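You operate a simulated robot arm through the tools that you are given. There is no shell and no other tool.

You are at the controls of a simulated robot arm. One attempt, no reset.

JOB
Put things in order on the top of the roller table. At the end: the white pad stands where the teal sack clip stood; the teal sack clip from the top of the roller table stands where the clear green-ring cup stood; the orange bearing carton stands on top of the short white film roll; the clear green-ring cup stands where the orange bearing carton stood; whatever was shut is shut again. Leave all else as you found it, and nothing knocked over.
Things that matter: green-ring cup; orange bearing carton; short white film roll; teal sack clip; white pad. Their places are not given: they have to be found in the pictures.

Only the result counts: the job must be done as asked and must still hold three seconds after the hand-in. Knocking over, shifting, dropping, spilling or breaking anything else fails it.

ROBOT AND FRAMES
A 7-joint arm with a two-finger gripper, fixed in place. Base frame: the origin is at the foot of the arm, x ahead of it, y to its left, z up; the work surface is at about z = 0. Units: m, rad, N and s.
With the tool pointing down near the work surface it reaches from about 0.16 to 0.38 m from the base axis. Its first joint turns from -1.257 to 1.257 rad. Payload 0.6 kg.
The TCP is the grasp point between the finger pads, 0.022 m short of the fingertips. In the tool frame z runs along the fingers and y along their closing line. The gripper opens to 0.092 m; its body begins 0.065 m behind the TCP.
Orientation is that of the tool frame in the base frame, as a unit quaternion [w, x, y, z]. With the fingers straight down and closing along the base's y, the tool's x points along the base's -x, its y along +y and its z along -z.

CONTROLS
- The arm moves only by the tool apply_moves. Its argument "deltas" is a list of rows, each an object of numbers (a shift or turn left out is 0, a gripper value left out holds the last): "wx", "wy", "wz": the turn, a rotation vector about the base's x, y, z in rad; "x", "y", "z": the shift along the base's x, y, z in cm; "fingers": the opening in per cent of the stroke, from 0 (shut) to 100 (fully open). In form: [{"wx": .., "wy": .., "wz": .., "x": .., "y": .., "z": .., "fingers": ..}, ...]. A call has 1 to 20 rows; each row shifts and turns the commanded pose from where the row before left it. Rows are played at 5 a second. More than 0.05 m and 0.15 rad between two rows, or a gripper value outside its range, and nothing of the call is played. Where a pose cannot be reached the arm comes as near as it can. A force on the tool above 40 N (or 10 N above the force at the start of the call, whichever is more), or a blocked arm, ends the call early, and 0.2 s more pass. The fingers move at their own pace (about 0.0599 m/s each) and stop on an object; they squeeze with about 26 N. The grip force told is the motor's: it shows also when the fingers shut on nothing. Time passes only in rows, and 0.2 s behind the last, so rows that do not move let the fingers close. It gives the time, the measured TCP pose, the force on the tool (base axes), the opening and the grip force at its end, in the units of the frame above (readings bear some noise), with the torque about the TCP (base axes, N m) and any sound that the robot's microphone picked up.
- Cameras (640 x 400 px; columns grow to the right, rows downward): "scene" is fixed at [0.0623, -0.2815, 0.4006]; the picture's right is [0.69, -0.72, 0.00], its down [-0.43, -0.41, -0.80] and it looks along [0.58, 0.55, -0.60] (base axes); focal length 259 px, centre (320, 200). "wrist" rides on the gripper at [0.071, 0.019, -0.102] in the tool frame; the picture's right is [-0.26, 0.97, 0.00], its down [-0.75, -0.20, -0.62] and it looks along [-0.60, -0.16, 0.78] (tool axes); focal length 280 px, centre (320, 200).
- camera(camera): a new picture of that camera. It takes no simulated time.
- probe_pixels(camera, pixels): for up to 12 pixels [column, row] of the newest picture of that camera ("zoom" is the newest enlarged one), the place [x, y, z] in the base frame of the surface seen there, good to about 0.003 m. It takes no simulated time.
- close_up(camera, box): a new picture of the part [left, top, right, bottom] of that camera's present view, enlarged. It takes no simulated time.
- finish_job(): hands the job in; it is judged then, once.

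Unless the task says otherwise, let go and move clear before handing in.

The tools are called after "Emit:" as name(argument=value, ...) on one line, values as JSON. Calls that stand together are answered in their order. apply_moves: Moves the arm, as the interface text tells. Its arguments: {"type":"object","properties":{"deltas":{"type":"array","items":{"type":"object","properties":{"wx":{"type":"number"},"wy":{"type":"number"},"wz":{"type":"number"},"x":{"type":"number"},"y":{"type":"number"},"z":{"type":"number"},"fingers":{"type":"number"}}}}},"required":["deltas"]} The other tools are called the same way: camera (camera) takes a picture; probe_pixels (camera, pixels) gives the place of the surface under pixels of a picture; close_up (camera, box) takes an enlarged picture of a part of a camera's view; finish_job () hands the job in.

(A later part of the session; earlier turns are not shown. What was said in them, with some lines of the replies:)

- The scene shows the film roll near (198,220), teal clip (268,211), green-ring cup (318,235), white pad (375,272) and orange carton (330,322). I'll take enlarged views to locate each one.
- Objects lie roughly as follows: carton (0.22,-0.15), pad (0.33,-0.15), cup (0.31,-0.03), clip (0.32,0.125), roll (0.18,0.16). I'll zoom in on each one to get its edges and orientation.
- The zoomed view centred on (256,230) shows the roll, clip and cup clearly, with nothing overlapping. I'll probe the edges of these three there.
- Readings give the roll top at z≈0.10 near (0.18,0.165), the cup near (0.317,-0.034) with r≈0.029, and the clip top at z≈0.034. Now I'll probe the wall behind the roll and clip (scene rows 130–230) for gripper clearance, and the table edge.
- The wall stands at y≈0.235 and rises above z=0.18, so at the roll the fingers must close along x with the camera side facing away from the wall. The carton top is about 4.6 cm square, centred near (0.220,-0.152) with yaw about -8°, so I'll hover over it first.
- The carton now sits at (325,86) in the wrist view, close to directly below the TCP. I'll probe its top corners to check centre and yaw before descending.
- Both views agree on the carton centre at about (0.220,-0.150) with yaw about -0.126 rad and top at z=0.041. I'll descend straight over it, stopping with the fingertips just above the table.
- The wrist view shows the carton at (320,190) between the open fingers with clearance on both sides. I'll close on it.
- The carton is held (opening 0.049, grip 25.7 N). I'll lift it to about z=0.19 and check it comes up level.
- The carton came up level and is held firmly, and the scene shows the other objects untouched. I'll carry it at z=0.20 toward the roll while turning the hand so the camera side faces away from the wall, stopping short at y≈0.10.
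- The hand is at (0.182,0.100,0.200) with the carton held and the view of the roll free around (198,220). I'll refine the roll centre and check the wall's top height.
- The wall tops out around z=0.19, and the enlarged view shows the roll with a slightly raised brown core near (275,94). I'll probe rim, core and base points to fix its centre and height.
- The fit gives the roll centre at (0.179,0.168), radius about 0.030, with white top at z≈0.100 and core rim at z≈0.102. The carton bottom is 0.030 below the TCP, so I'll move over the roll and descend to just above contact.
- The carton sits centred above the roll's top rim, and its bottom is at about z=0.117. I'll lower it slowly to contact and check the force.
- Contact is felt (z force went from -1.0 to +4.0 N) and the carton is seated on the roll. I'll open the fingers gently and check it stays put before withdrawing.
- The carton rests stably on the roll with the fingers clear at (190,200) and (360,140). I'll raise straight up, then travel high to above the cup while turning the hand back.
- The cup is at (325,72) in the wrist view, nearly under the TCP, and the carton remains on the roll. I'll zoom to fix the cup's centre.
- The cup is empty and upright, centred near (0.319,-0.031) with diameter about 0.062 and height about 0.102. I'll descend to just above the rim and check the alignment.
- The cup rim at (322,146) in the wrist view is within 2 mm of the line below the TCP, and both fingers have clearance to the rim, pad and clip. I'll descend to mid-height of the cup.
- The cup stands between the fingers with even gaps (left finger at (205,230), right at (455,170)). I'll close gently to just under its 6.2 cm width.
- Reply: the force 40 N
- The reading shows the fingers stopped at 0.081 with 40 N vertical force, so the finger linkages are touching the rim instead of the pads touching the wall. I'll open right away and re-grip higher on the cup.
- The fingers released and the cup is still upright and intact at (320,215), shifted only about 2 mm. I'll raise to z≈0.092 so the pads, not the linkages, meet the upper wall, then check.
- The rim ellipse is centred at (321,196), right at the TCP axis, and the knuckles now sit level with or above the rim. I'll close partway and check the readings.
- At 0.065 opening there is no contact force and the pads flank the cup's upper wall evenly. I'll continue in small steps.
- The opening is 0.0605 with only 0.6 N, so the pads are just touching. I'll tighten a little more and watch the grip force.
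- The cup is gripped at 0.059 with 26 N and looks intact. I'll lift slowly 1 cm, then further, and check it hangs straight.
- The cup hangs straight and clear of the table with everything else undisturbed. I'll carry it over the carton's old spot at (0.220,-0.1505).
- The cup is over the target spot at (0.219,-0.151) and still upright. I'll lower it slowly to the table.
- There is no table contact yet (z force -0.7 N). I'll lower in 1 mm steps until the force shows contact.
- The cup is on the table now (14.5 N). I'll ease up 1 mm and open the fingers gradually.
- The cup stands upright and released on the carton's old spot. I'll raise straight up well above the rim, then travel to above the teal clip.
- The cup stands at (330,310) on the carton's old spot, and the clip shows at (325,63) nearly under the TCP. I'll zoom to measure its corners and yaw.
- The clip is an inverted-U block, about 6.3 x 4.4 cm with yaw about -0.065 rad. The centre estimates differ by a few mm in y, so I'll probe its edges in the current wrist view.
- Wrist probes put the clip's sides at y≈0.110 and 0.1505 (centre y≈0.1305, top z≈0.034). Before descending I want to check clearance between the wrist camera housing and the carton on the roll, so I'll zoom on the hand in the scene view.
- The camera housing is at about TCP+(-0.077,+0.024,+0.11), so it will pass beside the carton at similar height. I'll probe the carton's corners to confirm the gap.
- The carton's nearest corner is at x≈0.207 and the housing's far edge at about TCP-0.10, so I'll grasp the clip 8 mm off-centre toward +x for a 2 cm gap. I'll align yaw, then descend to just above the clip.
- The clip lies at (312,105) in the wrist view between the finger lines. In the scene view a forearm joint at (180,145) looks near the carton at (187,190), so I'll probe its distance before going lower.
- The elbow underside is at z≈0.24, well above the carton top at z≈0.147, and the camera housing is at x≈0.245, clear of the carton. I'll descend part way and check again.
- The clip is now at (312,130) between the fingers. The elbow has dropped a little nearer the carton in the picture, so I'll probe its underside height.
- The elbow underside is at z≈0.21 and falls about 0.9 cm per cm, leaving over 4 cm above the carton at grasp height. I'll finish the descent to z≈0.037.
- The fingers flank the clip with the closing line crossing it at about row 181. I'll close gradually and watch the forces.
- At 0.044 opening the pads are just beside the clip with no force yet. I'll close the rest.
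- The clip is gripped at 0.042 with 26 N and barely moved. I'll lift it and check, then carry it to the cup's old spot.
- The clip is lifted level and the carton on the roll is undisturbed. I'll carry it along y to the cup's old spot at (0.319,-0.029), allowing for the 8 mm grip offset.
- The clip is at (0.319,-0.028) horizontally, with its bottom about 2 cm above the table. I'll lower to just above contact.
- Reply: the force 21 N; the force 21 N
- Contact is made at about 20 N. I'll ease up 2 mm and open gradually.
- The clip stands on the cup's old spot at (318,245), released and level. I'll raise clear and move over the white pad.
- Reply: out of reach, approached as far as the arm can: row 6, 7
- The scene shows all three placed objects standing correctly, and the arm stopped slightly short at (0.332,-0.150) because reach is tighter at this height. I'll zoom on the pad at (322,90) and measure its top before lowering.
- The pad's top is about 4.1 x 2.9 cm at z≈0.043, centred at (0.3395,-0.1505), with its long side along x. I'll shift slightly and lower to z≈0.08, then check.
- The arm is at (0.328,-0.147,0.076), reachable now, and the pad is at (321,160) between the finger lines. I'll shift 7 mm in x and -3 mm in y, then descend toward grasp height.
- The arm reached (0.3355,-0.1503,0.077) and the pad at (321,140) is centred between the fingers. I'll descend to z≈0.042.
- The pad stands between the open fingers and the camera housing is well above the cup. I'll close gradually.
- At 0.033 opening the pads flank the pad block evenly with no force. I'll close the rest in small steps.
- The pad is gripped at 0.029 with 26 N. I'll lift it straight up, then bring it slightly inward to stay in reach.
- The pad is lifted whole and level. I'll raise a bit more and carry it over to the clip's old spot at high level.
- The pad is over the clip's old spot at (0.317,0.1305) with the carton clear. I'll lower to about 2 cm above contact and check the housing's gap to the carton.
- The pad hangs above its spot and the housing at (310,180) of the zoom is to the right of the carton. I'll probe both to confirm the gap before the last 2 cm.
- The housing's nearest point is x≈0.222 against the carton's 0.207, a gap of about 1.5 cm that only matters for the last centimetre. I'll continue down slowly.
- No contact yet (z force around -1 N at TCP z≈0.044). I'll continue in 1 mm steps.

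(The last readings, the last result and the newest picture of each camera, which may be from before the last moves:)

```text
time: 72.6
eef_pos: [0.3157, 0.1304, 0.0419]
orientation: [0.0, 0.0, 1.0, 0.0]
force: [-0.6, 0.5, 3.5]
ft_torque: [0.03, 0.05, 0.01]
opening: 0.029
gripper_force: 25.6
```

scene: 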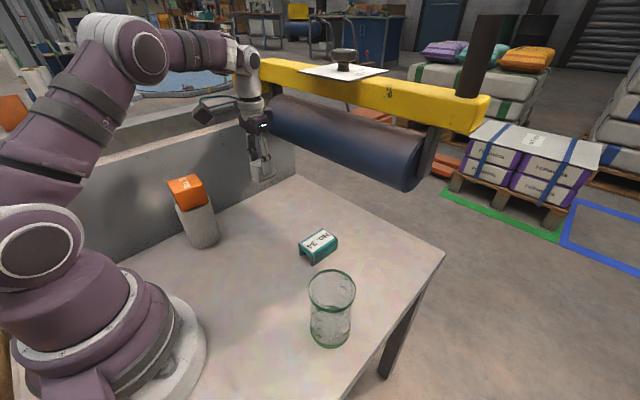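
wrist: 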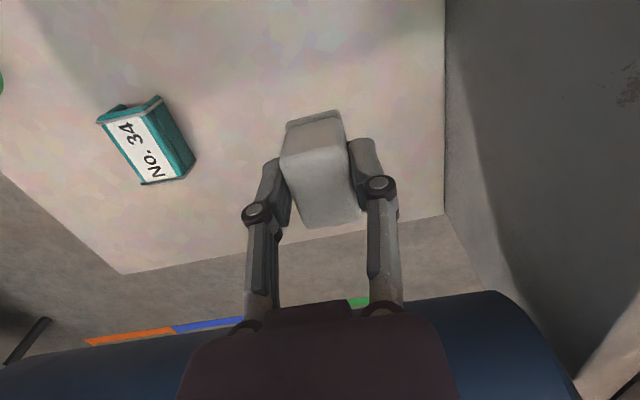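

Contact is felt now (z force +3.5 N). I'll open the fingers gradually.

Emit:
apply_moves(deltas=[{"fingers": 36}, {"fingers": 42}, {"fingers": 52}, {"fingers": 65}, {"fingers": 80}, {}])

Emit:
camera(camera="wrist")

Emit:
close_up(camera="scene", box=[130, 90, 310, 250])

```text
time: 74.0
eef_pos: [0.3169, 0.1304, 0.0412]
orientation: [0.0, 0.0, 1.0, -0.001]
force: [0.3, 0.0, 0.1]
ft_torque: [0.01, 0.01, 0.03]
opening: 0.0737
gripper_force: 0.1
```

```text
taken
```

wrist: 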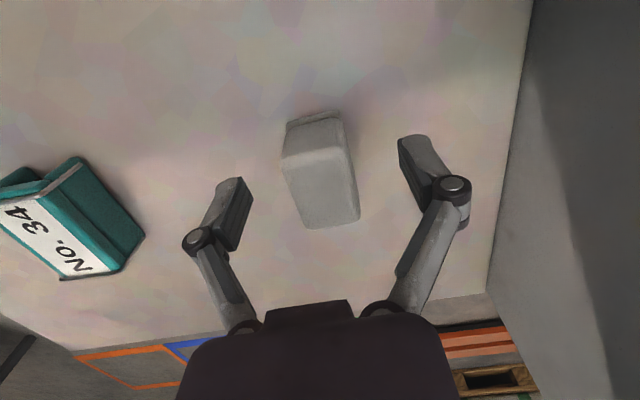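

```text
2.50 times, centred on (220, 170) of scene
```

zoom: 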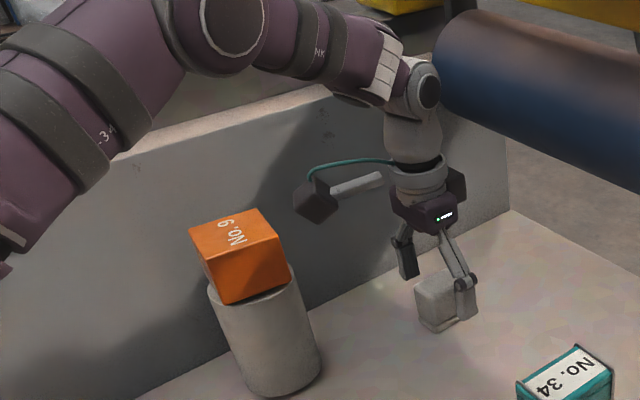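

The pad stands released at (320,170) of the wrist view, upright. I'll rise straight up and move away to a clear pose.

Emit:
apply_moves(deltas=[{"z": 1}, {"z": 2}, {"z": 3}, {"z": 3}, {"z": 3}, {"z": 3}, {"z": 3}, {}])

Emit:
camera(camera="wrist")

Emit:
camera(camera="scene")

```text
time: 75.8
eef_pos: [0.3148, 0.1302, 0.2243]
orientation: [-0.001, -0.001, 1.0, 0.001]
force: [0.6, 0.5, 0.9]
ft_torque: [0.0, 0.02, 0.02]
opening: 0.0735
gripper_force: 0.1
```

```text
taken
```

wrist: 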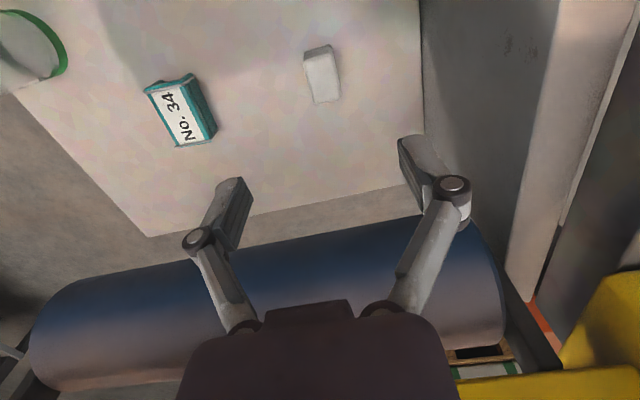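

```text
taken
```

scene: 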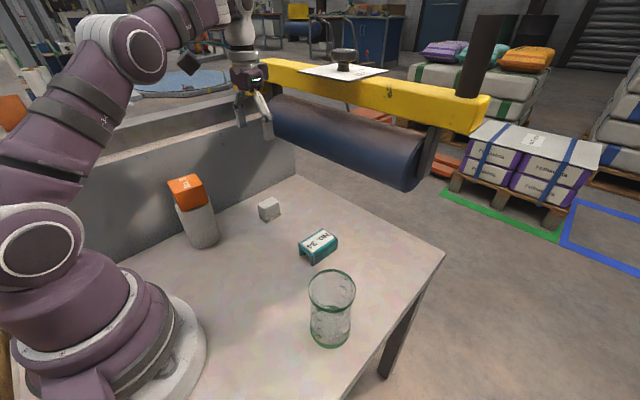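

All four items appear in place: carton on the roll (187,190), pad (269,209), clip (318,245), cup (331,308). I'll zoom to verify positions and uprightness against the original spots.

Emit:
close_up(camera="scene", box=[150, 165, 390, 355])

Emit:
probe_pixels(camera="scene", pixels=[[269, 204], [262, 207], [276, 207], [268, 215], [300, 243], [322, 231], [337, 240], [316, 255], [316, 343], [345, 340], [318, 330], [352, 325]])

Emit:
probe_pixels(camera="wrist", pixels=[[306, 65], [333, 60], [339, 96], [314, 102], [322, 80], [147, 90], [190, 82], [212, 135], [178, 145], [180, 115]])

```text
2.11 times, centred on (270, 260) of scene
```

zoom: 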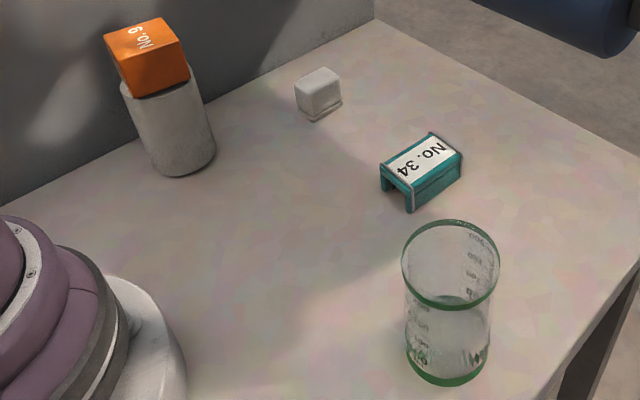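

```text
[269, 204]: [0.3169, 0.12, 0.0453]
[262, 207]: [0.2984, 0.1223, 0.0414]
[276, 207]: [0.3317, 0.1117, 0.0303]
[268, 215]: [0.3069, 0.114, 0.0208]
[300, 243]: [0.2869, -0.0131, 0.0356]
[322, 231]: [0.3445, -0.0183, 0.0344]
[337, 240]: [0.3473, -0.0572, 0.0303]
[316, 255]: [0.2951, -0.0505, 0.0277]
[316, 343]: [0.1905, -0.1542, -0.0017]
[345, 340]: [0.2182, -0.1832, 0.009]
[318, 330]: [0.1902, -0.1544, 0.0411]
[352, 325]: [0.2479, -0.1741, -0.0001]
```

```text
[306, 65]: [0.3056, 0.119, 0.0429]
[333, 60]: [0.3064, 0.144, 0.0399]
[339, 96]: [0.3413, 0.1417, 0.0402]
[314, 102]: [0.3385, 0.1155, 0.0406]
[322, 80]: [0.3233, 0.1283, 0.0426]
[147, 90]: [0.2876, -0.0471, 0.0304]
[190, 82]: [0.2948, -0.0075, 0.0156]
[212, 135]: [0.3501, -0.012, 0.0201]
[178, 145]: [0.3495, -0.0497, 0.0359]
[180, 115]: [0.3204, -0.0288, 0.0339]
```

Measured positions match: pad at about (0.322,0.130), clip at (0.3195,-0.029), cup at about (0.221,-0.151), and the carton is flat on the roll. I'll wait about two seconds with the hand clear to confirm nothing moves.

Emit:
apply_moves(deltas=[{"z": 2}, {"x": -1}, {}, {}, {}, {}, {}, {}, {}, {}, {}])

Emit:
close_up(camera="scene", box=[150, 165, 390, 355])

```text
time: 78.2
eef_pos: [0.3058, 0.13, 0.2442]
orientation: [0.0, 0.001, 1.0, 0.001]
force: [0.4, 0.4, 0.3]
ft_torque: [-0.01, -0.03, -0.03]
opening: 0.0735
gripper_force: 0.0
```

```text
2.11 times, centred on (270, 260) of scene
```

zoom: 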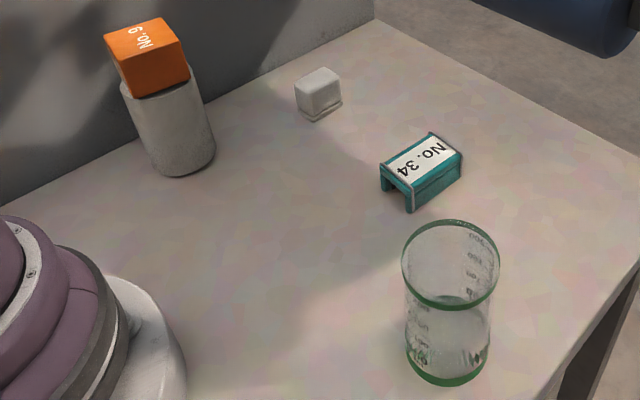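

The picture is unchanged after the wait: carton on the roll (147,57), pad (318,92), clip (420,170) and cup (450,300) all stand in place with the hand clear. I'm handing the job in.

Emit:
finish_job()

```text
The job is handed in.
```

The job is handed in. In the last pictures, taken about two seconds after the hand moved clear, everything stood in place and nothing had moved.

- **Orange bearing carton:** it stands flat on top of the short white film roll, a few millimetres off its centre.
- **Green-ring cup:** it stands where the carton stood, within about 2 mm. On my first grip the finger linkages pressed on its rim (about 40 N). I opened at once and gripped higher. The cup shifted about 2 mm before I carried it and looked undamaged afterwards.
- **Teal sack clip:** it stands where the cup stood, within about 1 mm.
- **White pad:** it stands where the clip stood, about 3 mm off in x.

I opened nothing, so there was nothing to shut again. Nothing was knocked over.
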